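You operate a simulated robot arm through the tools that you are given. There is no shell and no other tool.

You are at the controls of a simulated robot arm. One attempt, no reset.

## Task
Shut and bolt the guard door, twist the emergency stop free, then reset.
Fine: leave the other controls alone.

It is judged by the outcome, as a careful person would: the job done as asked, and still so three seconds after it is handed in. It fails if anything else is knocked over, pushed out of place, dropped, spilled or broken.

## Robot
A 7-joint arm with a three-finger gripper, fixed in place. Base frame: the origin is at the foot of the arm, x ahead of it, y to its left, z up; the work surface is at about z = 0.3. Lengths are in m, angles in rad, forces in N, time in s.
With the tool pointing down near the work surface it reaches from about 0.1 to 0.92 m from the base axis. Its first joint turns from -2.897 to 2.897 rad. Payload 2.69 kg.
The tool frame sits at the grasp point between the pads (the TCP): z along the fingers, y along the line on which they close. The tips reach 0.03 m beyond it. The gripper opens to 0.128 m. The gripper's body begins 0.117 m behind the TCP.
Orientation is that of the tool frame in the base frame, as a unit quaternion [x, y, z, w]. With the fingers straight down and closing along the base's y, the tool's x points along the base's -x, its y along +y and its z along -z.

## Interface
- The arm moves only by the tool servo_tool. Its argument "motion" is a list of rows, each a list of 7 numbers: the turn, a rotation vector about the tool's x, y, z in rad, then the shift along the tool's x, y, z in m, then the finger opening in m, from 0 to 0.128. In form: [[ax, ay, az, dx, dy, dz, fingers], ...]. A call has 1 to 20 rows; each row is the pose to reach, as a shift and turn from the pose commanded when the call began, along the tool's axes at that moment. A row lasts 0.2 s, in which the tool goes at most 0.05 m and 0.15 rad; a call with a longer step from one row to the next is refused whole, and so is a gripper value outside its range. A pose out of reach is approached as far as the arm can. The call stops where the force on the tool passes 40 N (or 10 N more than at its start, if that is more) or the arm is blocked; 0.2 s more then pass. Each finger halts on what it meets, pressing with about 22 N; the grip force reading is that of the motor and also rises with nothing between the fingers. The clock runs only during rows and for 0.2 s after the last one: add rows that repeat a pose to give the fingers time. The reply holds the time, the measured pose of the TCP, the force on the tool along the base axes, the opening and the grip force, in the units named above and with some noise, with the torque about the TCP (base axes, N m) and any sound that the robot's microphone picked up, and new pictures: "pictures" is both (left out), scene, wrist or none.
- Cameras (640 x 400 px; columns grow to the right, rows downward): "scene" is fixed at [0.0492, -0.5006, 1.4721]; the picture's right is [0.70, -0.71, 0.00], its down [-0.21, -0.21, -0.96] and it looks along [0.68, 0.67, -0.29] (base axes); focal length 267 px, centre (320, 200). "wrist" rides on the gripper at [0.058, 0.054, -0.131] in the tool frame; the picture's right is [-0.68, 0.74, 0.00], its down [-0.62, -0.57, -0.55] and it looks along [-0.40, -0.37, 0.84] (tool axes); focal length 234 px, centre (320, 200).
- raise_lower(by): slides the trunk up (or, below 0, down) by that many m; the arm rides with it, the base frame stays. It gives what a move gives, with no picture.
- probe_pixels(camera, pixels): for up to 12 pixels [column, row] of the newest picture of that camera ("zoom" is the newest enlarged one), the place [x, y, z] in the base frame of the surface seen there, good to about 0.003 m. No time passes.
- close_up(camera, box): a new picture of the part [left, top, right, bottom] of that camera's present view, enlarged. No time passes.
- hand_in(): hands the job in; it is judged then, once.

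Leave the gripper open and the arm clear of the work at the hand-in unless told otherwise.

The tools are called after ">>>" as name(argument=value, ...) on one line, values as JSON. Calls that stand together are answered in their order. servo_tool: Moves the arm, as the interface text tells. Its arguments: {"type":"object","properties":{"motion":{"type":"array","items":{"type":"array","items":{"type":"number"}}},"pictures":{"type":"string","enum":["both","scene","wrist","none"]}},"required":["motion"]} The other tools are called the same way: raise_lower (by) slides the trunk up or down; probe_pixels (camera, pixels) gives the place of the surface under pixels of a picture; close_up (camera, box) takes an enlarged picture of a part of a camera's view; hand_in () hands the job in.

At the start:

```text
time: 0.0
position: [0.4636, 0.5219, 1.5475]
ee_rot: [0.0, 1.0, 0.001, 0.0]
force: [-0.4, 0.5, -0.3]
moment: [0.02, 0.0, 0.01]
gripper_width: 0.1279
grasp_force: 0.1
trunk travel left (down, up): [-0.15, 0.2]
```

scene: 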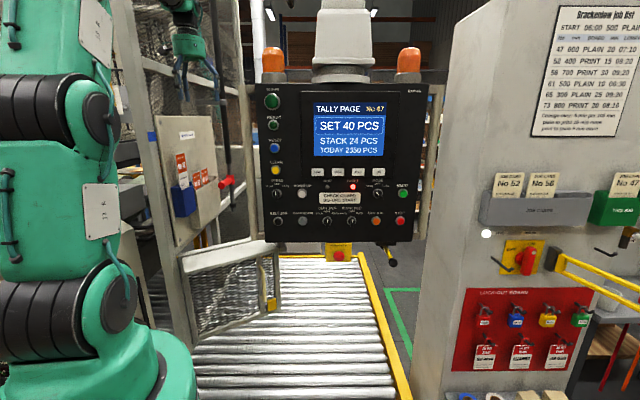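
wrist: 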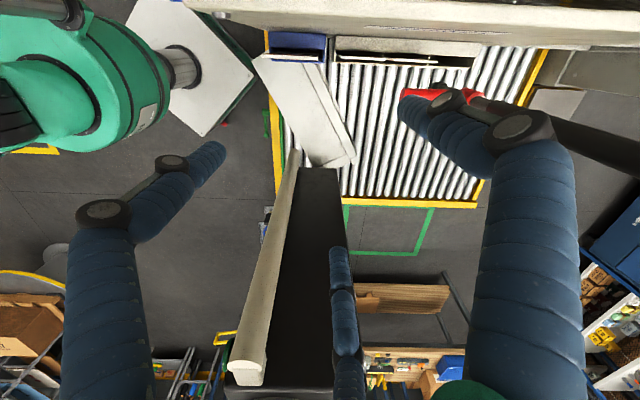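

I see a control panel in the middle of the scene picture (around 340,150). The half-open mesh guard door is at about (235,290), with a yellow latch near (270,300). A yellow box with a red button sits at about (340,253). I'll enlarge these areas before I move.

>>> close_up(camera="scene", box=[240, 60, 440, 185])

>>> close_up(camera="scene", box=[250, 160, 430, 272])

>>> close_up(camera="scene", box=[140, 220, 360, 357])

>>> close_up(camera="scene", box=[140, 90, 300, 190])

```text
3.20 times, centred on (340, 122) of scene
```

zoom: 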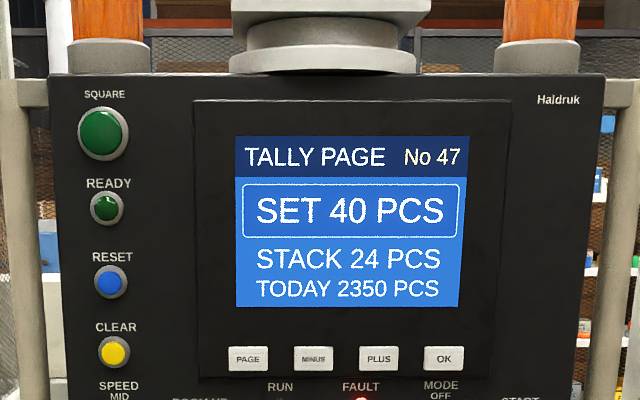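

```text
3.56 times, centred on (340, 216) of scene
```

zoom: 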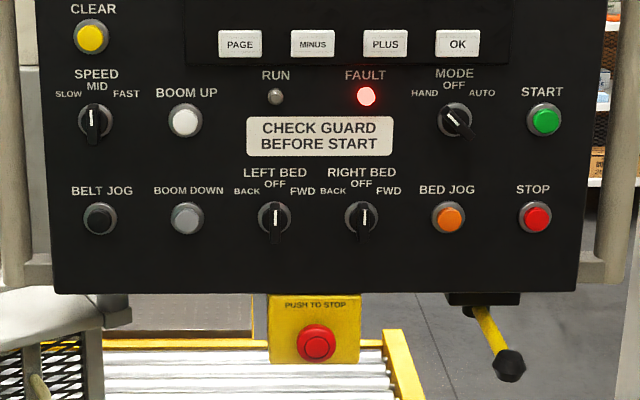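

```text
2.91 times, centred on (250, 288) of scene
```

zoom: 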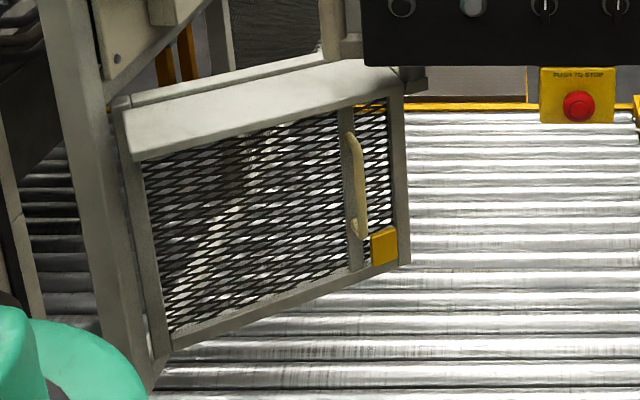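

```text
4.00 times, centred on (220, 140) of scene
```

zoom: 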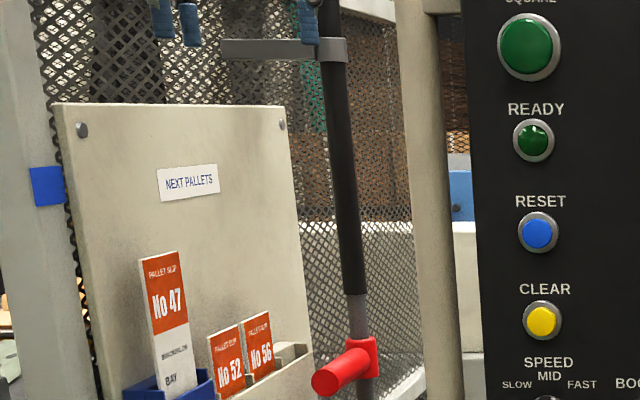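

The guard door looks hinged on the left post and stands ajar. I want its geometry, so I'll probe points on the door, posts, panel, buttons and the e-stop at (339,256).

>>> probe_pixels(camera="scene", pixels=[[339, 256], [330, 246], [275, 144], [275, 170], [190, 260], [200, 330], [277, 255], [278, 305], [262, 283], [271, 304], [262, 297], [186, 240]])

>>> close_up(camera="scene", box=[230, 230, 390, 330])

>>> close_up(camera="wrist", box=[240, 20, 400, 120])

>>> close_up(camera="wrist", box=[220, 80, 380, 180])

```text
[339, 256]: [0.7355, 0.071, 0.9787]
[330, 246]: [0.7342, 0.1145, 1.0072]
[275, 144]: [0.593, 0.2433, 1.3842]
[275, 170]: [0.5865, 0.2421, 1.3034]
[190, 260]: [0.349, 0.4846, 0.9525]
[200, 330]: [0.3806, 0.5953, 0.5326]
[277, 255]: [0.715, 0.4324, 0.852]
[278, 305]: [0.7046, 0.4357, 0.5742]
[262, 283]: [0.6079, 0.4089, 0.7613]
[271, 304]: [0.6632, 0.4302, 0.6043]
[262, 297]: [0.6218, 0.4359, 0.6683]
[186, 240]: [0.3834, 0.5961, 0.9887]
```

```text
4.00 times, centred on (310, 280) of scene
```

zoom: 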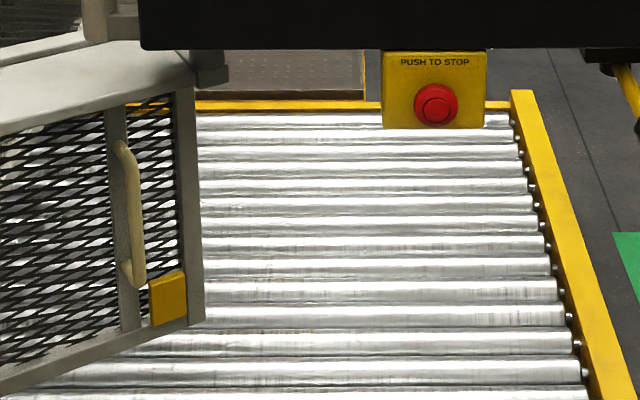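

```text
4.00 times, centred on (320, 70) of wrist
```

zoom: 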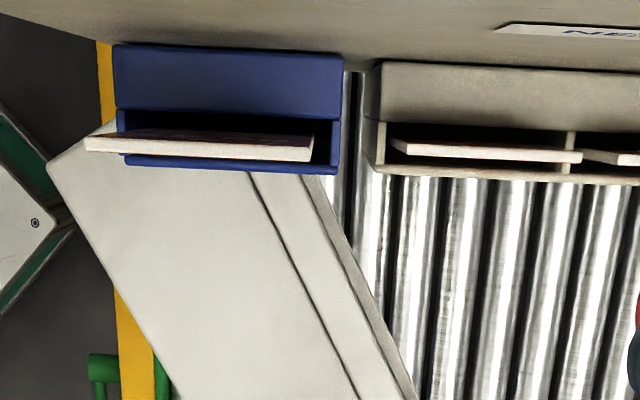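

```text
4.00 times, centred on (300, 130) of wrist
```

zoom: 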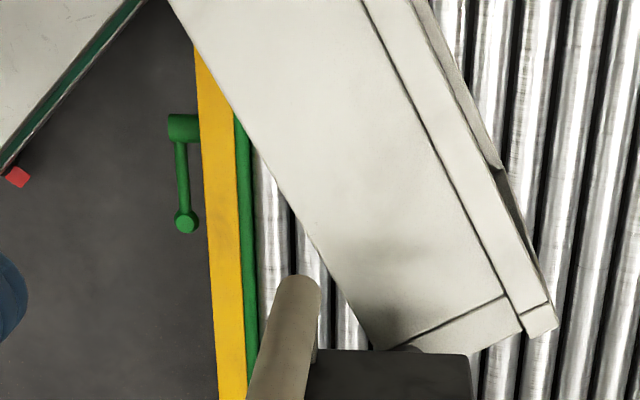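

The door leaf seems to run from about (0.38,0.60) to (0.71,0.43). I need to find where it shuts, so I'll probe the surrounding frame, back posts, board, conveyor and the pole with the red handle.

>>> probe_pixels(camera="scene", pixels=[[160, 170], [190, 150], [225, 183], [226, 165], [200, 200], [245, 190], [258, 200], [205, 100], [228, 60], [240, 220], [262, 228], [150, 250]])

>>> probe_pixels(camera="scene", pixels=[[300, 256], [340, 262], [300, 300], [280, 340], [372, 300], [320, 280], [215, 250], [240, 250], [270, 245], [230, 262], [187, 262], [197, 325]])

>>> close_up(camera="scene", box=[120, 0, 280, 100])

>>> close_up(camera="scene", box=[160, 160, 288, 240])

```text
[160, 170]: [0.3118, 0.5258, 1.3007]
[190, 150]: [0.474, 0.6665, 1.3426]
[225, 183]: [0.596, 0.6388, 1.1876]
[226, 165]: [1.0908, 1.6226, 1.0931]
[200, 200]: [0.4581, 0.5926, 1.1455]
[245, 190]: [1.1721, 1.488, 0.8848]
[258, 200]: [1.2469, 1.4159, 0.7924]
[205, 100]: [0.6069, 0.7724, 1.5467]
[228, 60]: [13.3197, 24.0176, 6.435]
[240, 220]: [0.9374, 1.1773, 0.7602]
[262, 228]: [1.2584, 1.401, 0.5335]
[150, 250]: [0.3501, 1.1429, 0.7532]
```

```text
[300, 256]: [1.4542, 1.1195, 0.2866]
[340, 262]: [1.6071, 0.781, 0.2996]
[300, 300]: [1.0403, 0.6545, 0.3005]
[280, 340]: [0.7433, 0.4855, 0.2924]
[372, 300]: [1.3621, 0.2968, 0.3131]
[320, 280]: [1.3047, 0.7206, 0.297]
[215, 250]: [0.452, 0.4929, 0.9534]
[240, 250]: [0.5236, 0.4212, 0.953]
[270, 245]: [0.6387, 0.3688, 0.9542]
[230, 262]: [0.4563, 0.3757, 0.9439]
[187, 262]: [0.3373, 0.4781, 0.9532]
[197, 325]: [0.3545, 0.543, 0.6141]
```

```text
4.00 times, centred on (200, 50) of scene
```

zoom: 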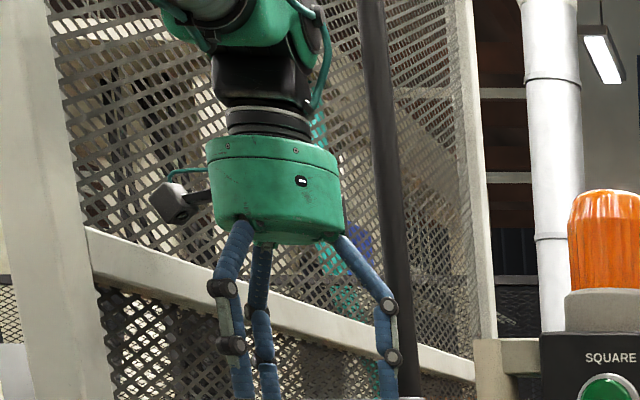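

```text
5.00 times, centred on (224, 200) of scene
```

zoom: 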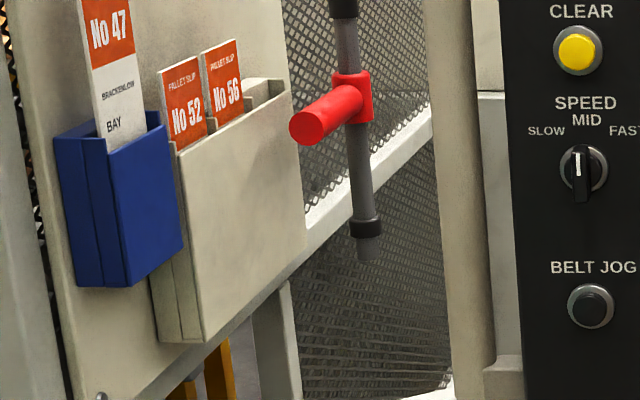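

The vertical rod with the red grip at scene (225,183) may be a drop-bolt, with a bracket above it. I'll probe the door's top plate from the wrist view, then the rod and its guides.

>>> close_up(camera="wrist", box=[240, 40, 400, 140])

>>> probe_pixels(camera="wrist", pixels=[[256, 60], [270, 80], [300, 130], [318, 165], [336, 150], [352, 162], [346, 158], [330, 110], [322, 75], [338, 130], [310, 70], [300, 85]])

>>> probe_pixels(camera="wrist", pixels=[[280, 45], [360, 45], [420, 92], [445, 95], [480, 100], [340, 20], [480, 20], [272, 150], [265, 140], [330, 57], [400, 62], [550, 70]])

>>> close_up(camera="wrist", box=[380, 20, 620, 170])

```text
4.00 times, centred on (320, 90) of wrist
```

zoom: 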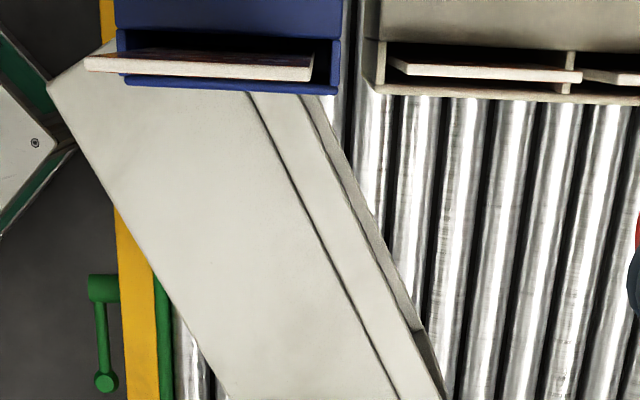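

```text
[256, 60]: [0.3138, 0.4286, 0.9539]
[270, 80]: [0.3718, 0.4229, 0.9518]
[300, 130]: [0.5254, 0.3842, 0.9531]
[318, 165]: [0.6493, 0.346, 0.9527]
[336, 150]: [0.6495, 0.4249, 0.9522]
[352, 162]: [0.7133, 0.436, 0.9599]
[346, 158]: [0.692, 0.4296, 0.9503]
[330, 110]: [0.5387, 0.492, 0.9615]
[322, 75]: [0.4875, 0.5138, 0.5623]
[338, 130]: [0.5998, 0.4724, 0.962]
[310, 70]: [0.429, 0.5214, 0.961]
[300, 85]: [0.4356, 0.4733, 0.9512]
```

```text
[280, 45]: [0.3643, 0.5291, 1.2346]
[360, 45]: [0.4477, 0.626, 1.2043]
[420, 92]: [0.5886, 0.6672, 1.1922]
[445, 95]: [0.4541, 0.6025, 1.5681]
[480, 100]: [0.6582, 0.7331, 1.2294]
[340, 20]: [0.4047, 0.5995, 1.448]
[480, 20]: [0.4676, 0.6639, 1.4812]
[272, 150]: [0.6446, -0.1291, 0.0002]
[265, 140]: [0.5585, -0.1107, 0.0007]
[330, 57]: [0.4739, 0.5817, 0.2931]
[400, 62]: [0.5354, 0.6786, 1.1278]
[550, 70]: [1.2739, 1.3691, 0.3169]
```

```text
2.67 times, centred on (500, 95) of wrist
```

zoom: 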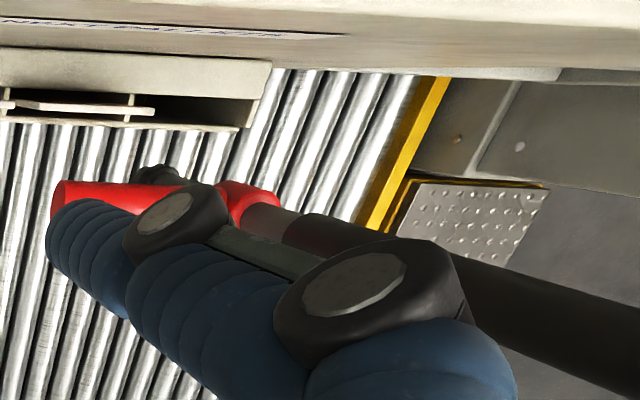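

The fixed guard plane seems to run at about 40° from x. I'll make enlarged pictures of the rod and the area below it, then probe from those for better precision.

>>> close_up(camera="scene", box=[192, 140, 256, 180])

>>> close_up(camera="scene", box=[192, 170, 256, 210])

```text
10.00 times, centred on (224, 160) of scene
```

zoom: 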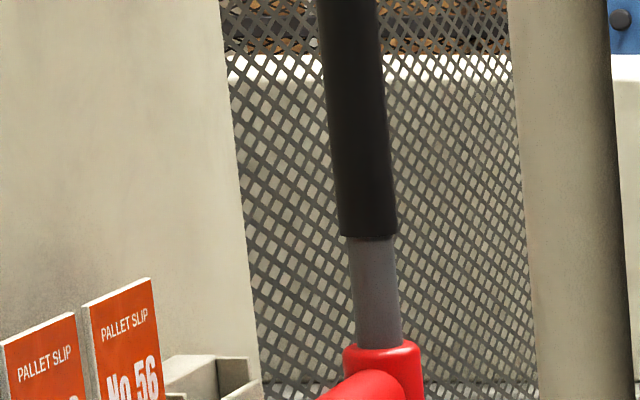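

```text
10.00 times, centred on (224, 190) of scene
```

zoom: 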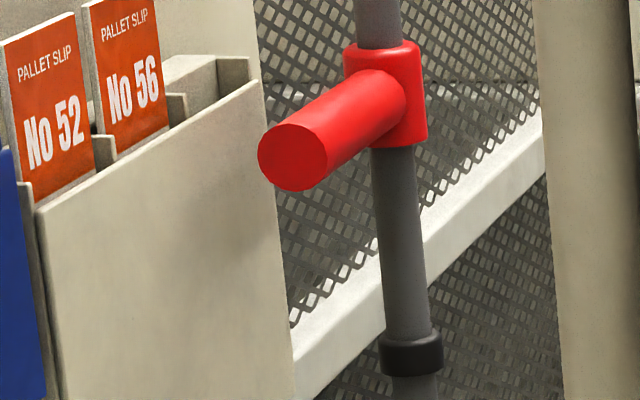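

>>> probe_pixels(camera="zoom", pixels=[[295, 160], [270, 170], [330, 185], [310, 130], [380, 100], [410, 60], [400, 220], [410, 360], [412, 385], [380, 15], [500, 170], [160, 240]])

>>> close_up(camera="scene", box=[192, 200, 256, 240])

```text
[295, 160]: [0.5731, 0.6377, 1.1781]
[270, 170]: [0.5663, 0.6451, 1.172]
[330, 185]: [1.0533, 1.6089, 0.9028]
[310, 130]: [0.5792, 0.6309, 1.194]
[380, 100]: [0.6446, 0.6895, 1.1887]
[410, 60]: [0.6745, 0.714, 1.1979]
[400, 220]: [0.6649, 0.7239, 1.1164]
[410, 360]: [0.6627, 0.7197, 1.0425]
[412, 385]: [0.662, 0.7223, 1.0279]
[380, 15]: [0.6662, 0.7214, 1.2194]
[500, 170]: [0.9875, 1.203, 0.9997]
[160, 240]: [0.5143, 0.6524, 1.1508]
```

```text
10.00 times, centred on (224, 220) of scene
```

zoom: 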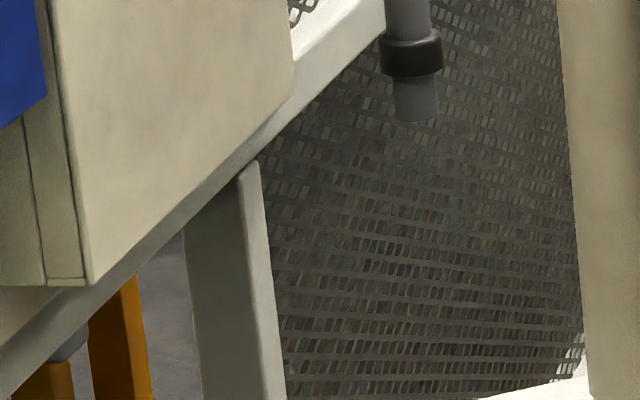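

The rod's axis is near (0.67,0.73), with its lower end at about z=1.01. In the enlarged picture there is a dark block on the door's top outer corner, at about scene (282,246). I'll enlarge it and probe it.

>>> close_up(camera="scene", box=[250, 232, 298, 262])

```text
13.33 times, centred on (274, 247) of scene
```

zoom: 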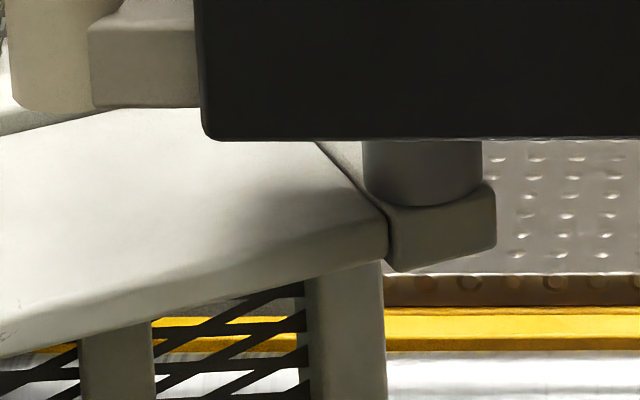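

I see a grey tubular socket on a bracket at the door's free end, which is the keeper for the bolt. I'll probe it.

>>> probe_pixels(camera="zoom", pixels=[[380, 160], [420, 170], [475, 160], [420, 200], [440, 240], [490, 220], [400, 240], [375, 230], [340, 160], [300, 150], [200, 260], [420, 150]])

```text
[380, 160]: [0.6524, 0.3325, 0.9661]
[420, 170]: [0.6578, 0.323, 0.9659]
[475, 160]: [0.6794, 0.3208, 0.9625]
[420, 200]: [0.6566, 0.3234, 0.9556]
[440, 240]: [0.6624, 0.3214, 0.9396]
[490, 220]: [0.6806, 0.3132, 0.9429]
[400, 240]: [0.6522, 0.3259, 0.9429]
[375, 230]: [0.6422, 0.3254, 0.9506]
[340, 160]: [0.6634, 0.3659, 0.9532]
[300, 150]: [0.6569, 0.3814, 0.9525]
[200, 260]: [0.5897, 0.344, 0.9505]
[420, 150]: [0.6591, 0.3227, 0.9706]
```

The keeper socket is at about (0.672,0.336,0.97), and the rod axis is at about (0.67,0.73). Swinging the door about a hinge near (0.34,0.53) by about 60° would carry the socket under the rod. Next I'll probe the robot's own links, the panel edges, the tray and the reset button so I can plan a safe path.

>>> probe_pixels(camera="scene", pixels=[[110, 305], [60, 310], [95, 100], [40, 110], [100, 225], [100, 370], [40, 200], [30, 280], [275, 147], [256, 90], [260, 235], [430, 230]])

>>> probe_pixels(camera="scene", pixels=[[437, 200], [428, 90], [246, 200], [243, 100], [185, 200], [205, 215], [222, 190], [140, 5], [185, 10], [203, 25], [390, 258], [350, 245]])

>>> close_up(camera="scene", box=[0, 200, 320, 400])

```text
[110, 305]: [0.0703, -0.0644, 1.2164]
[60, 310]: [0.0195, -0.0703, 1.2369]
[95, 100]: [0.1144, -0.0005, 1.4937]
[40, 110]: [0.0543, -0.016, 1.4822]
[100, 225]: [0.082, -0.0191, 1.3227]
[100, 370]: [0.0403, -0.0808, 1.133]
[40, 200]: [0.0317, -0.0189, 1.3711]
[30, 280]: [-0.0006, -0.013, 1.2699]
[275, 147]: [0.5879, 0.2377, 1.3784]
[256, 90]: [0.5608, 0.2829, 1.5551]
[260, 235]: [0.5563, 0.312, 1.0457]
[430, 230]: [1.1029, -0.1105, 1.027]
```

```text
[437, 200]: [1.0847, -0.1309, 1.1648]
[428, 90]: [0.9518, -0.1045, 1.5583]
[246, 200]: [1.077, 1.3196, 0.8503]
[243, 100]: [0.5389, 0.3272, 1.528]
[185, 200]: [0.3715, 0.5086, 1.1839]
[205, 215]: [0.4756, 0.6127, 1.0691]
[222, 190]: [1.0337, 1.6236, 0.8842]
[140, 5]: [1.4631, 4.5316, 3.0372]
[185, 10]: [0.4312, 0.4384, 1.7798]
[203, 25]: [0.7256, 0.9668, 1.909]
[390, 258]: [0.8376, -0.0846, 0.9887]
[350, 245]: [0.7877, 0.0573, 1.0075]
```

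```text
2.00 times, centred on (160, 300) of scene
```

zoom: 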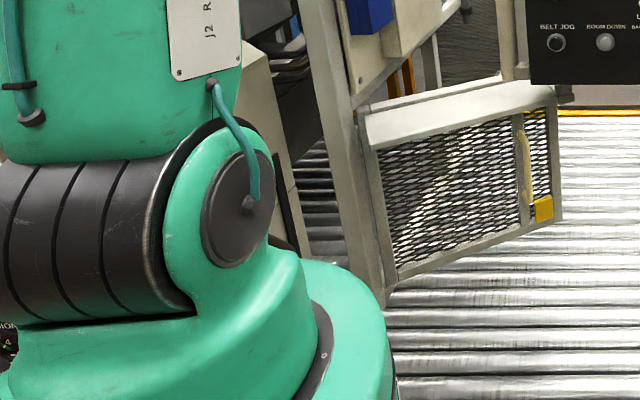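

The shoulder is at z≈1.22. The panel's left bar is near (0.54,0.33), and its underside is at z≈1.03. I plan to push the door from under the panel with the tool horizontal, pointing roughly along +y.

First I'll back straight out of the gap between panel and board, from (0.46,0.52) to about (0.38,0.18) at the same height, closing the fingers on the way.

>>> servo_tool(motion=[[0, 0, 0, 0.0104, -0.0427, 0, 0.128], [0, 0, 0, 0.0209, -0.0855, 0, 0.128], [0, 0, 0, 0.0313, -0.1282, 0, 0.1], [0, 0, 0, 0.0418, -0.171, 0, 0.06], [0, 0, 0, 0.0522, -0.2137, 0, 0.02], [0, 0, 0, 0.0627, -0.2564, 0, 0.0], [0, 0, 0, 0.0731, -0.2992, 0, 0.0], [0, 0, 0, 0.0836, -0.3419, 0, 0.0], [0, 0, 0, 0.0836, -0.3419, 0, 0.0]])

```text
time: 2.0
position: [0.3796, 0.1792, 1.5457]
ee_rot: [-0.001, 1.0, 0.0, 0.0]
force: [-0.4, -0.6, 0.5]
moment: [0.05, -0.04, 0.01]
gripper_width: 0.0023
grasp_force: 22.0
trunk travel left (down, up): [-0.15, 0.2]
```

scene: 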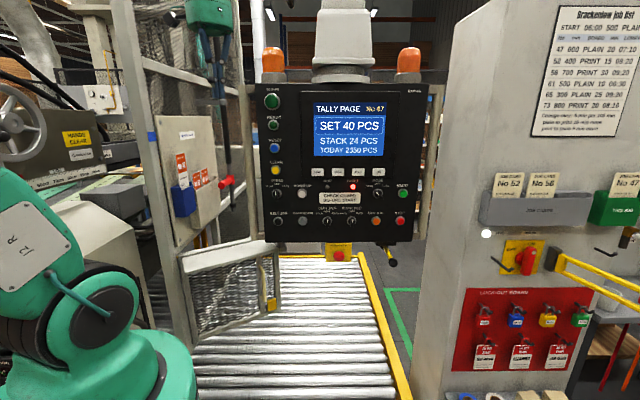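
wrist: 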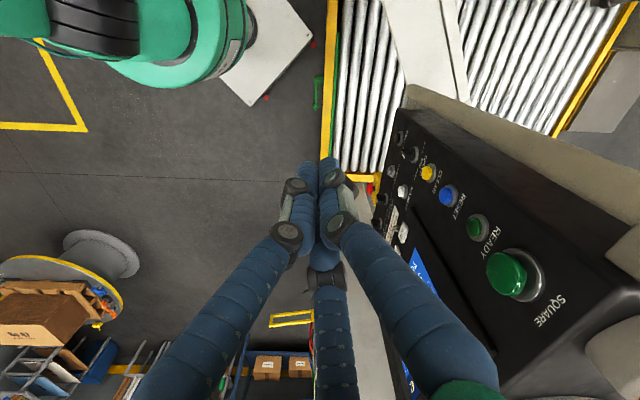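

The gripper is clear of the panel; its closed fingertips are at about (218,95) in the scene picture. The work is mostly at z 0.7–1.4 and the shoulder is high, so I'll lower the trunk 0.15 m for reach.

>>> raise_lower(by=-0.15)

```text
time: 3.8
position: [0.3808, 0.179, 1.3964]
ee_rot: [0.0, 1.0, 0.0, 0.0]
force: [-0.1, -0.1, -0.1]
moment: [-0.01, 0.04, 0.01]
gripper_width: 0.0022
grasp_force: 22.0
trunk travel left (down, up): [0.0, 0.35]
```

Trunk lowered. Next I'll descend to about z=0.78 while rolling the tool from pointing down to pointing along +y. This is a 90° turn about the tool's x, done in open space in front of the panel.

>>> servo_tool(motion=[[-0.112, 0, 0, -0.003, -0.007, 0.044, 0], [-0.224, 0, 0, -0.006, -0.014, 0.088, 0], [-0.337, 0, 0, -0.009, -0.021, 0.132, 0], [-0.449, 0, 0, -0.012, -0.028, 0.176, 0], [-0.561, 0, 0, -0.015, -0.035, 0.22, 0], [-0.673, 0, 0, -0.018, -0.042, 0.264, 0], [-0.785, 0, 0, -0.021, -0.05, 0.308, 0], [-0.898, 0, 0, -0.024, -0.057, 0.352, 0], [-1.01, 0, 0, -0.027, -0.064, 0.396, 0], [-1.122, 0, 0, -0.03, -0.071, 0.44, 0], [-1.234, 0, 0, -0.033, -0.078, 0.484, 0], [-1.346, 0, 0, -0.036, -0.085, 0.528, 0], [-1.459, 0, 0, -0.038, -0.093, 0.572, 0], [-1.5708, 0, 0, -0.04, -0.1, 0.616, 0], [-1.5708, 0, 0, -0.04, -0.1, 0.616, 0]])

```text
time: 7.0
position: [0.42, 0.0788, 0.7796]
ee_rot: [0.0, 0.706, 0.708, 0.0]
force: [-0.9, -0.2, -0.9]
moment: [0.0, 0.0, -0.03]
gripper_width: 0.0026
grasp_force: 21.8
trunk travel left (down, up): [0.0, 0.35]
```

scene: 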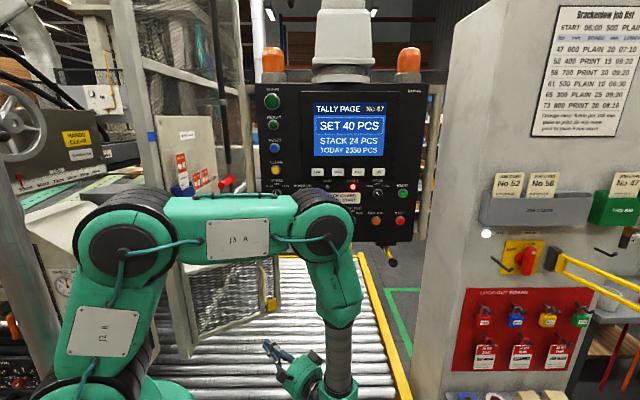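
wrist: 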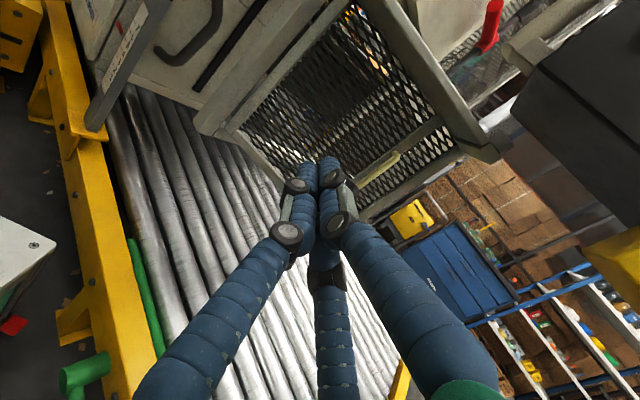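

The tool now points along +y at z=0.78. The wrist view shows the door with its handle at (382,165), the yellow block at (410,217) and the keeper bracket near (490,145). I'll probe these, plus my forearm link near the panel.

>>> close_up(camera="wrist", box=[300, 60, 540, 240])

>>> probe_pixels(camera="wrist", pixels=[[370, 175], [398, 157], [410, 217], [445, 120], [350, 210], [415, 140], [430, 130], [480, 140], [235, 125], [500, 150], [350, 70], [455, 105]])

>>> probe_pixels(camera="scene", pixels=[[320, 215], [340, 240], [340, 300], [340, 360], [345, 225], [240, 235], [280, 350], [300, 385]])

```text
2.22 times, centred on (420, 150) of wrist
```

zoom: 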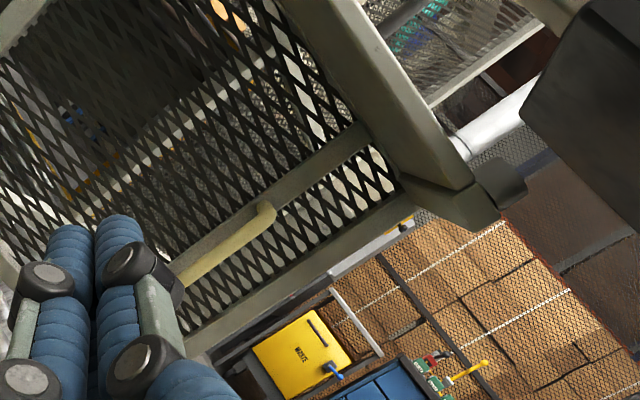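

```text
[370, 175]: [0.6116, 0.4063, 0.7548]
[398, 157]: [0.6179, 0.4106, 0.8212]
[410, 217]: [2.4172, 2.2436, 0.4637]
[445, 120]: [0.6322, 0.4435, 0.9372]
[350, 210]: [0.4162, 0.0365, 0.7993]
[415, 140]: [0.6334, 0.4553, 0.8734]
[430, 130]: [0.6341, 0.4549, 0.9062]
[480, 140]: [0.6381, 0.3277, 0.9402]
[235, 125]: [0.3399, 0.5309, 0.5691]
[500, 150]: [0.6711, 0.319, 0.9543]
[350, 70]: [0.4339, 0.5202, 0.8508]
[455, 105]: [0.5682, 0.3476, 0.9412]
```

```text
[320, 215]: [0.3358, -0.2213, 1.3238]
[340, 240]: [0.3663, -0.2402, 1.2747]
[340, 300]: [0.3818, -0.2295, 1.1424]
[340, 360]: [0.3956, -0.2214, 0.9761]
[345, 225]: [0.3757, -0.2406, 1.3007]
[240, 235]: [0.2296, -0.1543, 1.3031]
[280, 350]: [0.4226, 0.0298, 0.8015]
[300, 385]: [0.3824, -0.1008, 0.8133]
```

The handle bar is at about (0.614,0.412), z≈0.67–0.83, standing off about 0.05 m from the door face. I'll take hold of it to swing the door.

Next I roll the gripper 90° so the fingers close horizontally, and yaw it to be square to the door. Then I open to 0.08 and come to 0.10 m short of the handle at z≈0.785.

>>> servo_tool(motion=[[-0.0171, -0.0171, 0.1301, -0.014, 0.0004, 0.0197, 0.0], [-0.0342, -0.0342, 0.2602, -0.028, 0.0008, 0.0393, 0.02], [-0.0514, -0.0514, 0.3903, -0.042, 0.0012, 0.059, 0.04], [-0.0685, -0.0685, 0.5204, -0.056, 0.0016, 0.0787, 0.06], [-0.0856, -0.0856, 0.6505, -0.07, 0.002, 0.0983, 0.08], [-0.1027, -0.1027, 0.7806, -0.084, 0.0025, 0.118, 0.08], [-0.1199, -0.1199, 0.9106, -0.098, 0.003, 0.1377, 0.08], [-0.137, -0.137, 1.0407, -0.112, 0.0034, 0.1573, 0.08], [-0.1541, -0.1541, 1.1708, -0.126, 0.0038, 0.177, 0.08], [-0.1712, -0.1712, 1.3009, -0.14, 0.0042, 0.1967, 0.08], [-0.1884, -0.1884, 1.431, -0.154, 0.0046, 0.2163, 0.08], [-0.2055, -0.2055, 1.5611, -0.168, 0.005, 0.236, 0.08], [-0.2055, -0.2055, 1.5611, -0.168, 0.005, 0.236, 0.08]])

```text
time: 9.8
position: [0.59, 0.3153, 0.7849]
ee_rot: [0.561, 0.43, 0.56, -0.432]
force: [0.1, 0.0, 0.0]
moment: [-0.03, 0.02, 0.01]
gripper_width: 0.0799
grasp_force: 0.1
trunk travel left (down, up): [0.0, 0.35]
```

scene: 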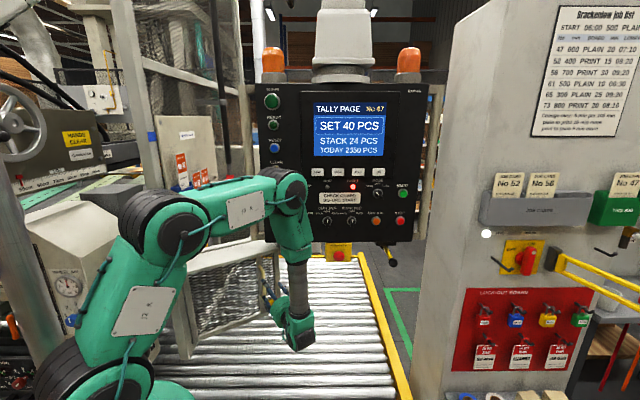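
wrist: 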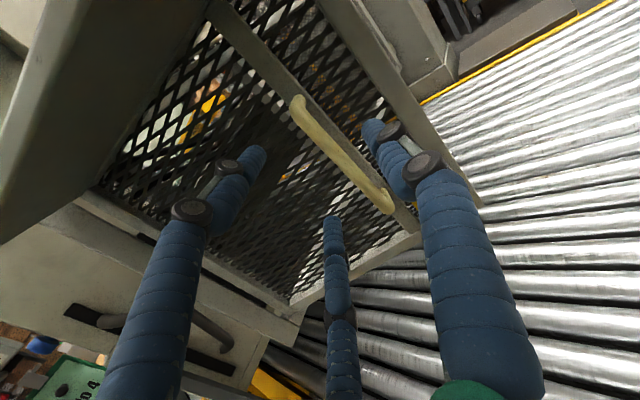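

In the wrist view the cream handle (295,100)–(390,205) lies between the fingers. The hand seems to have one finger on the right and two on the left, so I'll probe the fingertips and the handle.

>>> probe_pixels(camera="wrist", pixels=[[250, 160], [335, 225], [375, 135], [225, 175], [335, 260], [395, 165], [298, 108], [340, 155], [380, 195], [270, 70], [395, 210], [310, 175]])

>>> close_up(camera="scene", box=[230, 240, 340, 360])

```text
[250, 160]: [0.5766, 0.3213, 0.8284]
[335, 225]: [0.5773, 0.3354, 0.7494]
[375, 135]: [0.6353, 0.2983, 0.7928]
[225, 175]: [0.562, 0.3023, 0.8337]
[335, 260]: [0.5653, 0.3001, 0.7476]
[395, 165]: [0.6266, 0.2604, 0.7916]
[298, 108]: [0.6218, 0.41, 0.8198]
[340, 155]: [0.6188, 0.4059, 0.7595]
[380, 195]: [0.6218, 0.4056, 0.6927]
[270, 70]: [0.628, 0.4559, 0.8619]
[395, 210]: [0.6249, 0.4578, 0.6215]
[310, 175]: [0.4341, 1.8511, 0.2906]
```

```text
3.33 times, centred on (285, 300) of scene
```

zoom: 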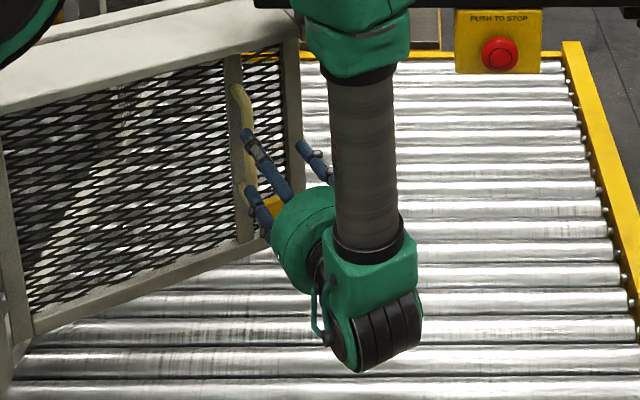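

Confirmed: two fingers on the left at ±0.04 m and one on the right. I'll lower 0.03 m so all three land on the straight part of the handle. Then I'll advance 0.098 m so the bar sits between the fingers.

>>> servo_tool(motion=[[0, 0, 0, -0.015, 0, 0.0, 0.08], [0, 0, 0, -0.03, 0, 0.01, 0.08], [0, 0, 0, -0.03, 0, 0.04, 0.08], [0, 0, 0, -0.03, 0, 0.07, 0.08], [0, 0, 0, -0.03, 0, 0.098, 0.08], [0, 0, 0, -0.03, 0, 0.098, 0.08]])

```text
time: 11.2
position: [0.6143, 0.4102, 0.7541]
ee_rot: [0.561, 0.43, 0.561, -0.43]
force: [0.2, 0.8, 0.1]
moment: [-0.03, 0.0, -0.02]
gripper_width: 0.0799
grasp_force: 0.1
trunk travel left (down, up): [0.0, 0.35]
```

scene: 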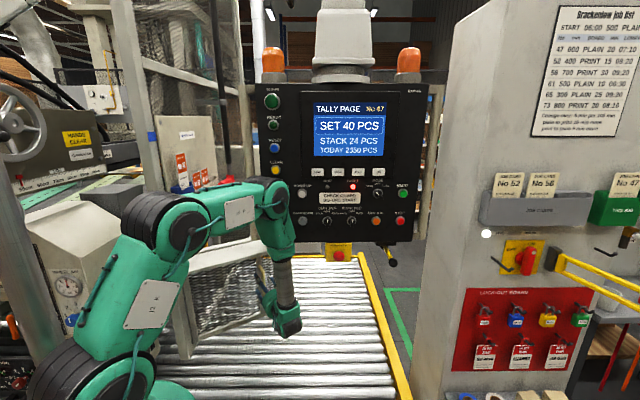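
wrist: 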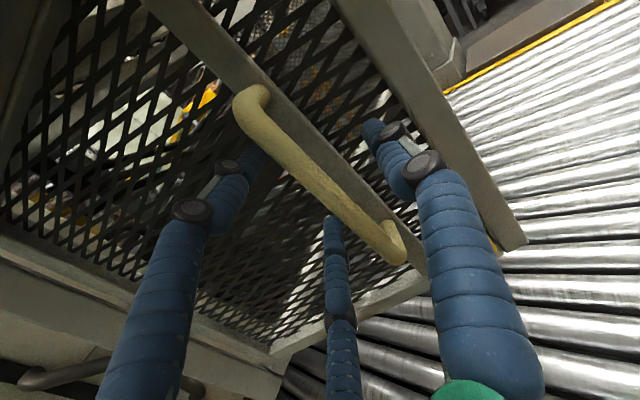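

The bar is between the fingers with no contact force. I'll check how far my elbow and forearm are from the panel, then close on the handle.

>>> probe_pixels(camera="scene", pixels=[[275, 195], [285, 200], [272, 230], [280, 250], [285, 290], [285, 320], [160, 220], [240, 205]])

>>> servo_tool(motion=[[0, 0, 0, 0, 0, 0, 0.05], [0, 0, 0, 0, 0, 0, 0.02], [0, 0, 0, 0, 0, 0, 0.005], [0, 0, 0, 0, 0, 0, 0.005]])

```text
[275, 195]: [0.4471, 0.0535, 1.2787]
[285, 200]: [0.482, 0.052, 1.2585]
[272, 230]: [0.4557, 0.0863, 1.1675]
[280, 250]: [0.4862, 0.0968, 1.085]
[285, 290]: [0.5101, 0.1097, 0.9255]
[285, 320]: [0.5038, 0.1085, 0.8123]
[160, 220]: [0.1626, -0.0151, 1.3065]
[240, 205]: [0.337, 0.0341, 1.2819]
```

```text
time: 12.2
position: [0.6125, 0.41, 0.7543]
ee_rot: [0.56, 0.431, 0.56, -0.431]
force: [-27.4, 12.5, 6.3]
moment: [0.16, -0.07, 0.11]
gripper_width: 0.0247
grasp_force: 44.6
trunk travel left (down, up): [0.0, 0.35]
```

scene: 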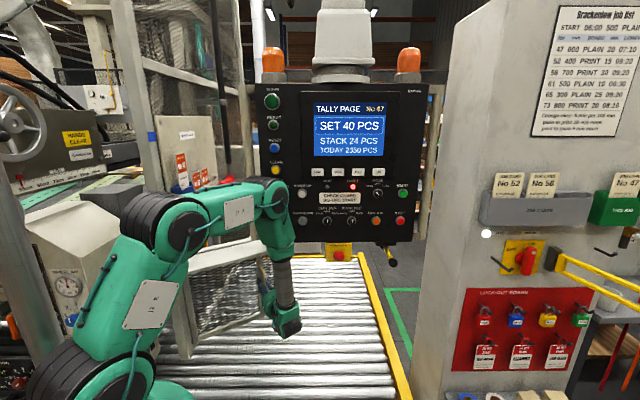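
wrist: 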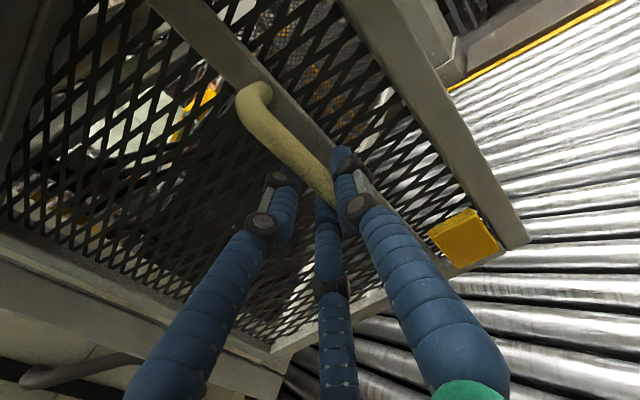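

The fingers have closed on the bar (width 0.025), but I read about 28 N sideways, so the bar sits a few mm to the tool's +y side. I'll nudge the tool +y by 4 mm to centre the grip and read the force again.

>>> servo_tool(motion=[[0, 0, 0, 0, 0.002, 0, 0.005], [0, 0, 0, 0, 0.004, 0, 0.005], [0, 0, 0, 0, 0.004, 0, 0.005]], pictures="none")

```text
time: 12.5
position: [0.612, 0.4124, 0.7534]
ee_rot: [0.561, 0.43, 0.56, -0.432]
force: [-7.8, 4.5, 8.7]
moment: [0.22, -0.2, 0.01]
gripper_width: 0.0246
grasp_force: 44.8
trunk travel left (down, up): [0.0, 0.35]
stopped in row 1: the force on the tool passed its limit at 44 N (the readings are from after the stop); the commanded pose is now the measured one
```

That was the wrong way: the bar pushes the tool towards -y. The stop reset the command to the measured pose, and the residual force is now small at about 10 N.

Now I'll start the swing: carry the handle along the arc about the hinge (0.341,0.532), first 12°, watching the force.

>>> servo_tool(motion=[[0, 0, 0, 0, 0.002, 0.0153, 0.005], [0, 0, 0, 0, 0.0031, 0.0308, 0.005], [0, 0, 0, 0, 0.0036, 0.0463, 0.005], [0, 0, 0, 0, 0.0031, 0.0618, 0.005]], pictures="scene")

```text
time: 13.5
position: [0.6296, 0.4704, 0.7543]
ee_rot: [0.56, 0.432, 0.559, -0.433]
force: [-33.3, 7.4, 14.1]
moment: [0.16, -0.53, -0.02]
gripper_width: 0.0244
grasp_force: 45.4
trunk travel left (down, up): [0.0, 0.35]
```

scene: 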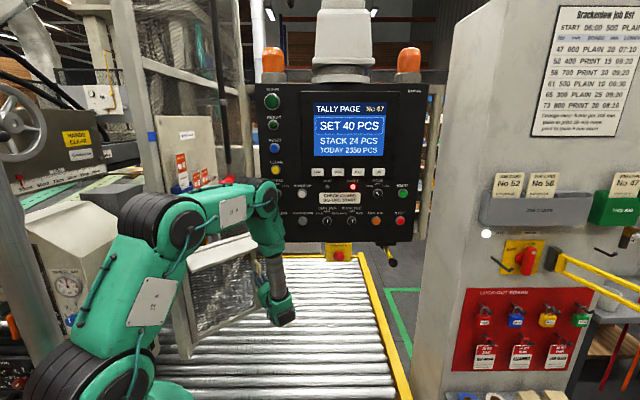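

The door is swinging. The force is 33 N towards -x, so my arc is slightly too wide. I'll relieve it by shifting the tool 3 mm in -y and read again.

>>> servo_tool(motion=[[0, 0, 0, 0, -0.0015, 0, 0.005], [0, 0, 0, 0, -0.003, 0, 0.005]], pictures="wrist")

```text
time: 14.1
position: [0.6293, 0.4708, 0.7563]
ee_rot: [0.561, 0.431, 0.56, -0.431]
force: [-12.8, 1.7, 6.3]
moment: [-0.01, -0.21, 0.04]
gripper_width: 0.0244
grasp_force: 45.1
trunk travel left (down, up): [0.0, 0.35]
```

wrist: 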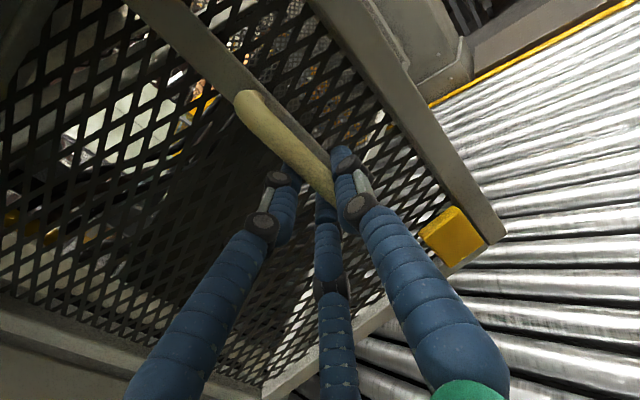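

Stiffness is about 7 N/mm and the stress is mostly relieved. With the refined hinge (0.342,0.525) I'll carry on along the arc another 18°.

>>> servo_tool(motion=[[0, 0, 0, 0, -0.003, 0.0146, 0.005], [0, 0, 0, 0, -0.0053, 0.0295, 0.005], [0, 0, 0, 0, -0.0085, 0.0445, 0.005], [0, 0, 0, 0, -0.0124, 0.059, 0.005], [0, 0, 0, 0, -0.0171, 0.0734, 0.005], [0, 0, 0, 0, -0.0224, 0.0876, 0.005]], pictures="both")

```text
time: 15.3
position: [0.6357, 0.537, 0.753]
ee_rot: [0.561, 0.43, 0.561, -0.43]
force: [8.1, -0.9, -7.6]
moment: [-0.28, -0.01, 0.04]
gripper_width: 0.0243
grasp_force: 45.7
trunk travel left (down, up): [0.0, 0.35]
stopped in row 5: the force on the tool passed its limit at 42 N (the readings are from after the stop); the commanded pose is now the measured one
```

scene: 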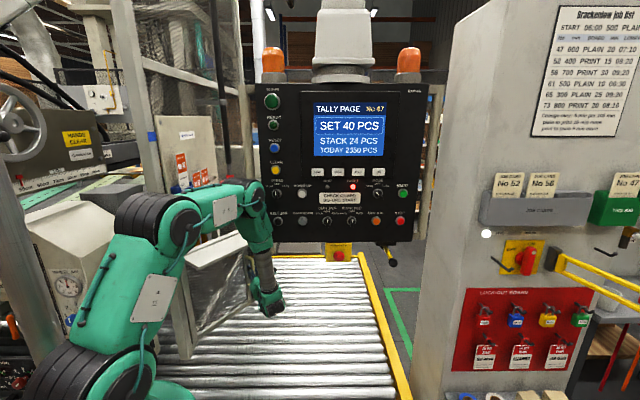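
wrist: 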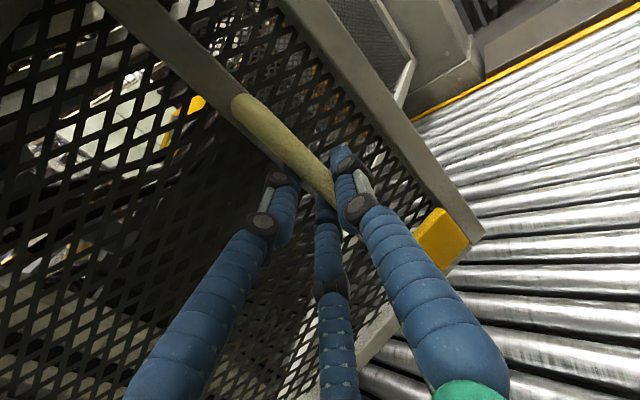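

The three measured points fit a hinge at (0.318,0.534) with radius 0.318, and that also maps the keeper exactly onto the rod after 58°. The door has turned about 23°. I'll carry on another 18° along this corrected arc.

>>> servo_tool(motion=[[0, 0, 0, 0, -0.0049, 0.0158, 0.005], [0, 0, 0, 0, -0.0106, 0.0316, 0.005], [0, 0, 0, 0, -0.0172, 0.0469, 0.005], [0, 0, 0, 0, -0.0244, 0.0617, 0.005], [0, 0, 0, 0, -0.0324, 0.0763, 0.005], [0, 0, 0, 0, -0.0413, 0.0904, 0.005]], pictures="both")

```text
time: 16.7
position: [0.6182, 0.6376, 0.7549]
ee_rot: [0.561, 0.43, 0.561, -0.43]
force: [7.1, 2.9, -9.2]
moment: [-0.47, -0.1, -0.11]
gripper_width: 0.0245
grasp_force: 44.8
trunk travel left (down, up): [0.0, 0.35]
```

scene: 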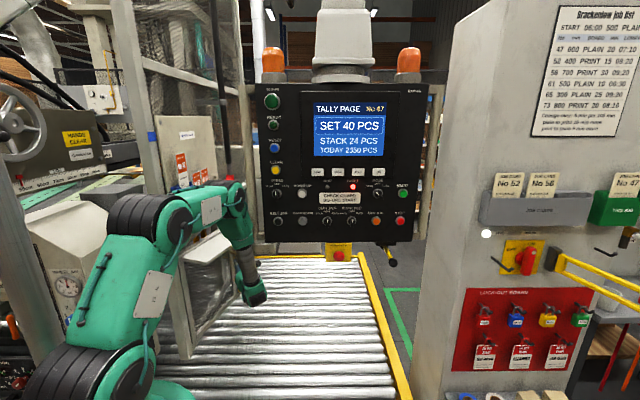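
wrist: 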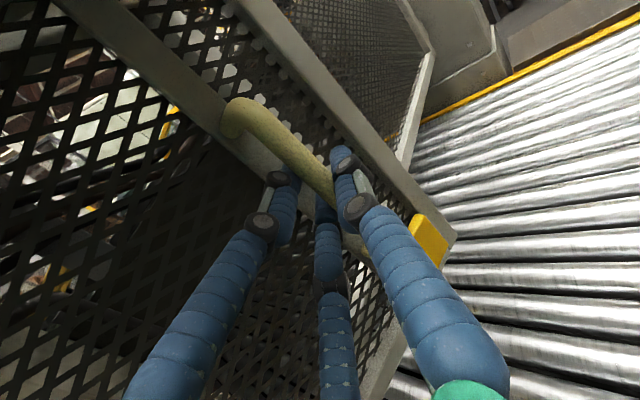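

The forces stay low, the door is now at about 41°, and about 17° remains. Before finishing I'll check how close the forearm is to the panel bar, the pallet-slip tray and the red bolt handle.

>>> probe_pixels(camera="scene", pixels=[[215, 195], [235, 200], [245, 200], [240, 235], [255, 255], [243, 262], [250, 290], [238, 225], [160, 220], [200, 210], [228, 245], [215, 250]])

>>> close_up(camera="scene", box=[150, 140, 310, 320])

```text
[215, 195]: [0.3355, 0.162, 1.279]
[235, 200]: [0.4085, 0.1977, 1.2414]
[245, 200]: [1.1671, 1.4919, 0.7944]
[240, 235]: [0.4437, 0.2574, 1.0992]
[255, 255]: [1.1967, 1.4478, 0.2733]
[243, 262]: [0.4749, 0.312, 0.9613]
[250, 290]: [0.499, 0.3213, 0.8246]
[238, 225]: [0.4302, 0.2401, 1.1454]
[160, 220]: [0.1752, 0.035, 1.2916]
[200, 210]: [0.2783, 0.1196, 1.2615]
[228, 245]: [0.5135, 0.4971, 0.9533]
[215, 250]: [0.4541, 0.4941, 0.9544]
```

```text
2.22 times, centred on (230, 230) of scene
```

zoom: 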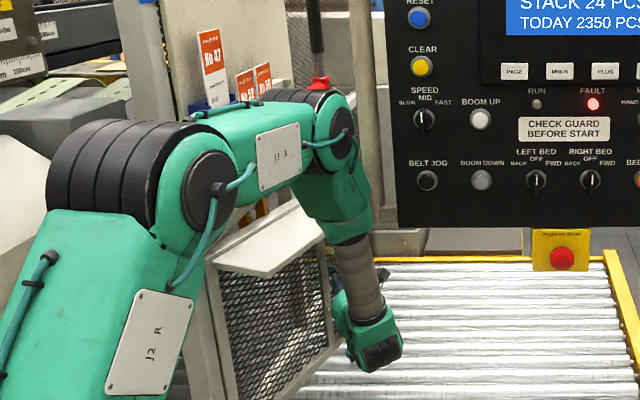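

Clearances look adequate: the arm now moves mostly away from the panel bar. I'll continue the last stretch along the arc, expecting to meet the closed stop near 58°.

>>> servo_tool(motion=[[0, 0, 0, 0, -0.0094, 0.0135, 0.005], [0, 0, 0, 0, -0.0198, 0.0265, 0.005], [0, 0, 0, 0, -0.0308, 0.0389, 0.005], [0, 0, 0, 0, -0.0424, 0.0508, 0.005]], pictures="both")

```text
time: 17.7
position: [0.5893, 0.6967, 0.7544]
ee_rot: [0.561, 0.43, 0.561, -0.431]
force: [6.6, 6.0, -7.3]
moment: [-0.13, -0.32, -0.02]
gripper_width: 0.0243
grasp_force: 45.2
trunk travel left (down, up): [0.0, 0.35]
```

scene: 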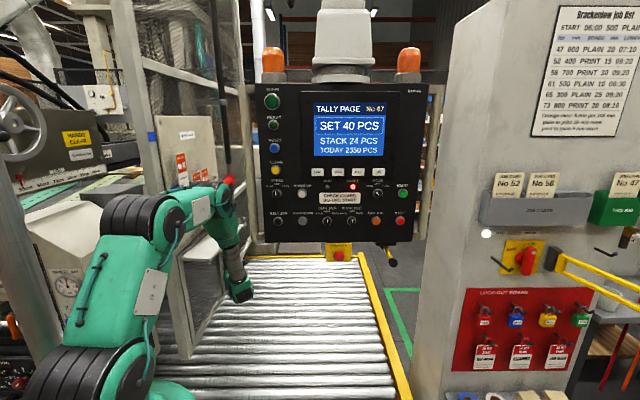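
wrist: 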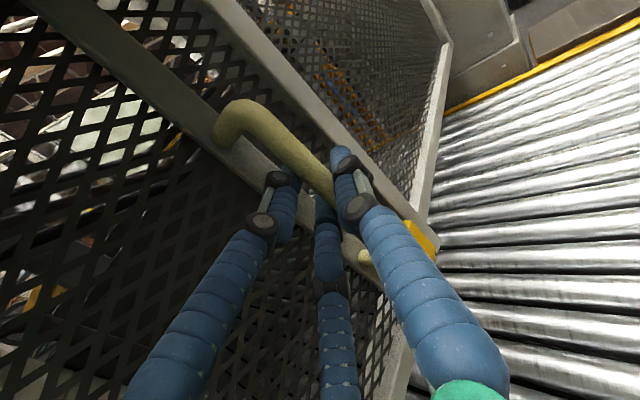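

The door is at about 53.5°. I'll push on gently in 2° steps until it meets its stop.

>>> servo_tool(motion=[[0, 0, 0, 0, -0.008, 0.0075, 0.005], [0, 0, 0, 0, -0.0164, 0.0148, 0.005], [0, 0, 0, 0, -0.025, 0.0218, 0.005], [0, 0, 0, 0, -0.0339, 0.0284, 0.005]], pictures="both")

```text
time: 18.7
position: [0.5714, 0.7243, 0.7541]
ee_rot: [0.564, 0.427, 0.563, -0.428]
force: [-2.1, -13.3, 7.1]
moment: [-0.39, -0.6, -0.22]
gripper_width: 0.0243
grasp_force: 44.9
trunk travel left (down, up): [0.0, 0.35]
stopped in row 4: the force on the tool passed its limit at 53 N (the readings are from after the stop); the commanded pose is now the measured one
```

scene: 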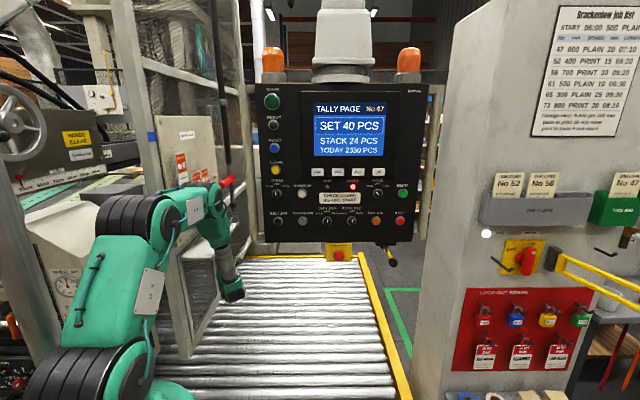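
wrist: 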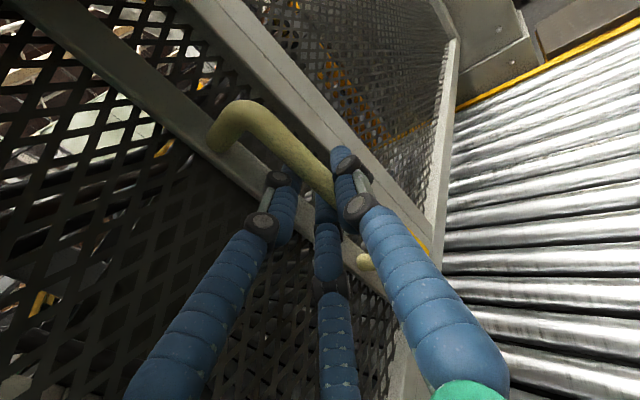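

The door met its stop: 53 N, handle at angle 36.9°, a total swing of about 59°, matching the expected closed position. I'll open the fingers just enough to free the bar (0.038), wait, then back straight out along the tool axis.

>>> servo_tool(motion=[[0, 0, 0, 0, 0, 0, 0.032], [0, 0, 0, 0, 0, 0, 0.038], [0, 0, 0, 0, 0, 0, 0.038], [0, 0, 0, 0, 0, -0.01, 0.038], [0, 0, 0, 0, 0, -0.02, 0.04]], pictures="both")

```text
time: 19.9
position: [0.5636, 0.7075, 0.7537]
ee_rot: [0.563, 0.428, 0.562, -0.428]
force: [0.3, 0.0, 0.3]
moment: [0.02, 0.01, 0.01]
gripper_width: 0.0399
grasp_force: 0.1
trunk travel left (down, up): [0.0, 0.35]
```

scene: 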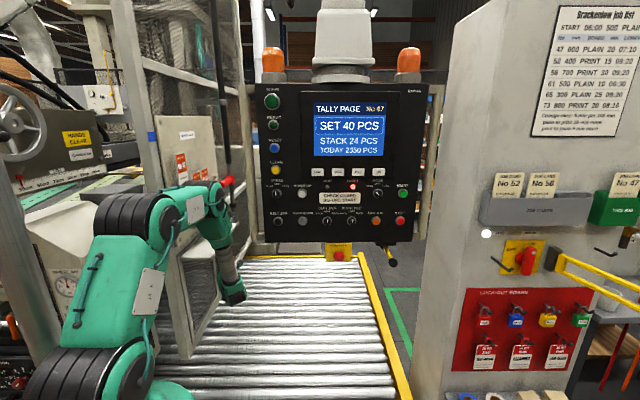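
wrist: 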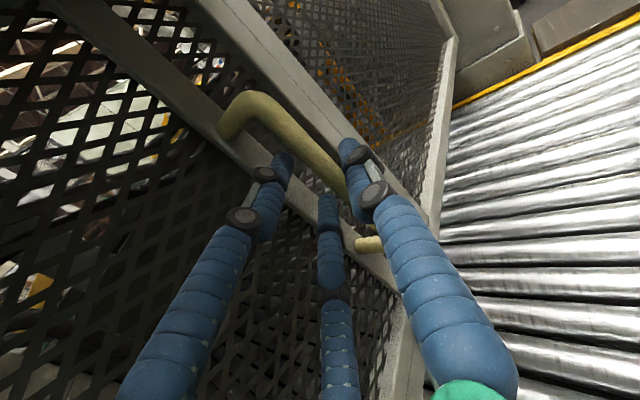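

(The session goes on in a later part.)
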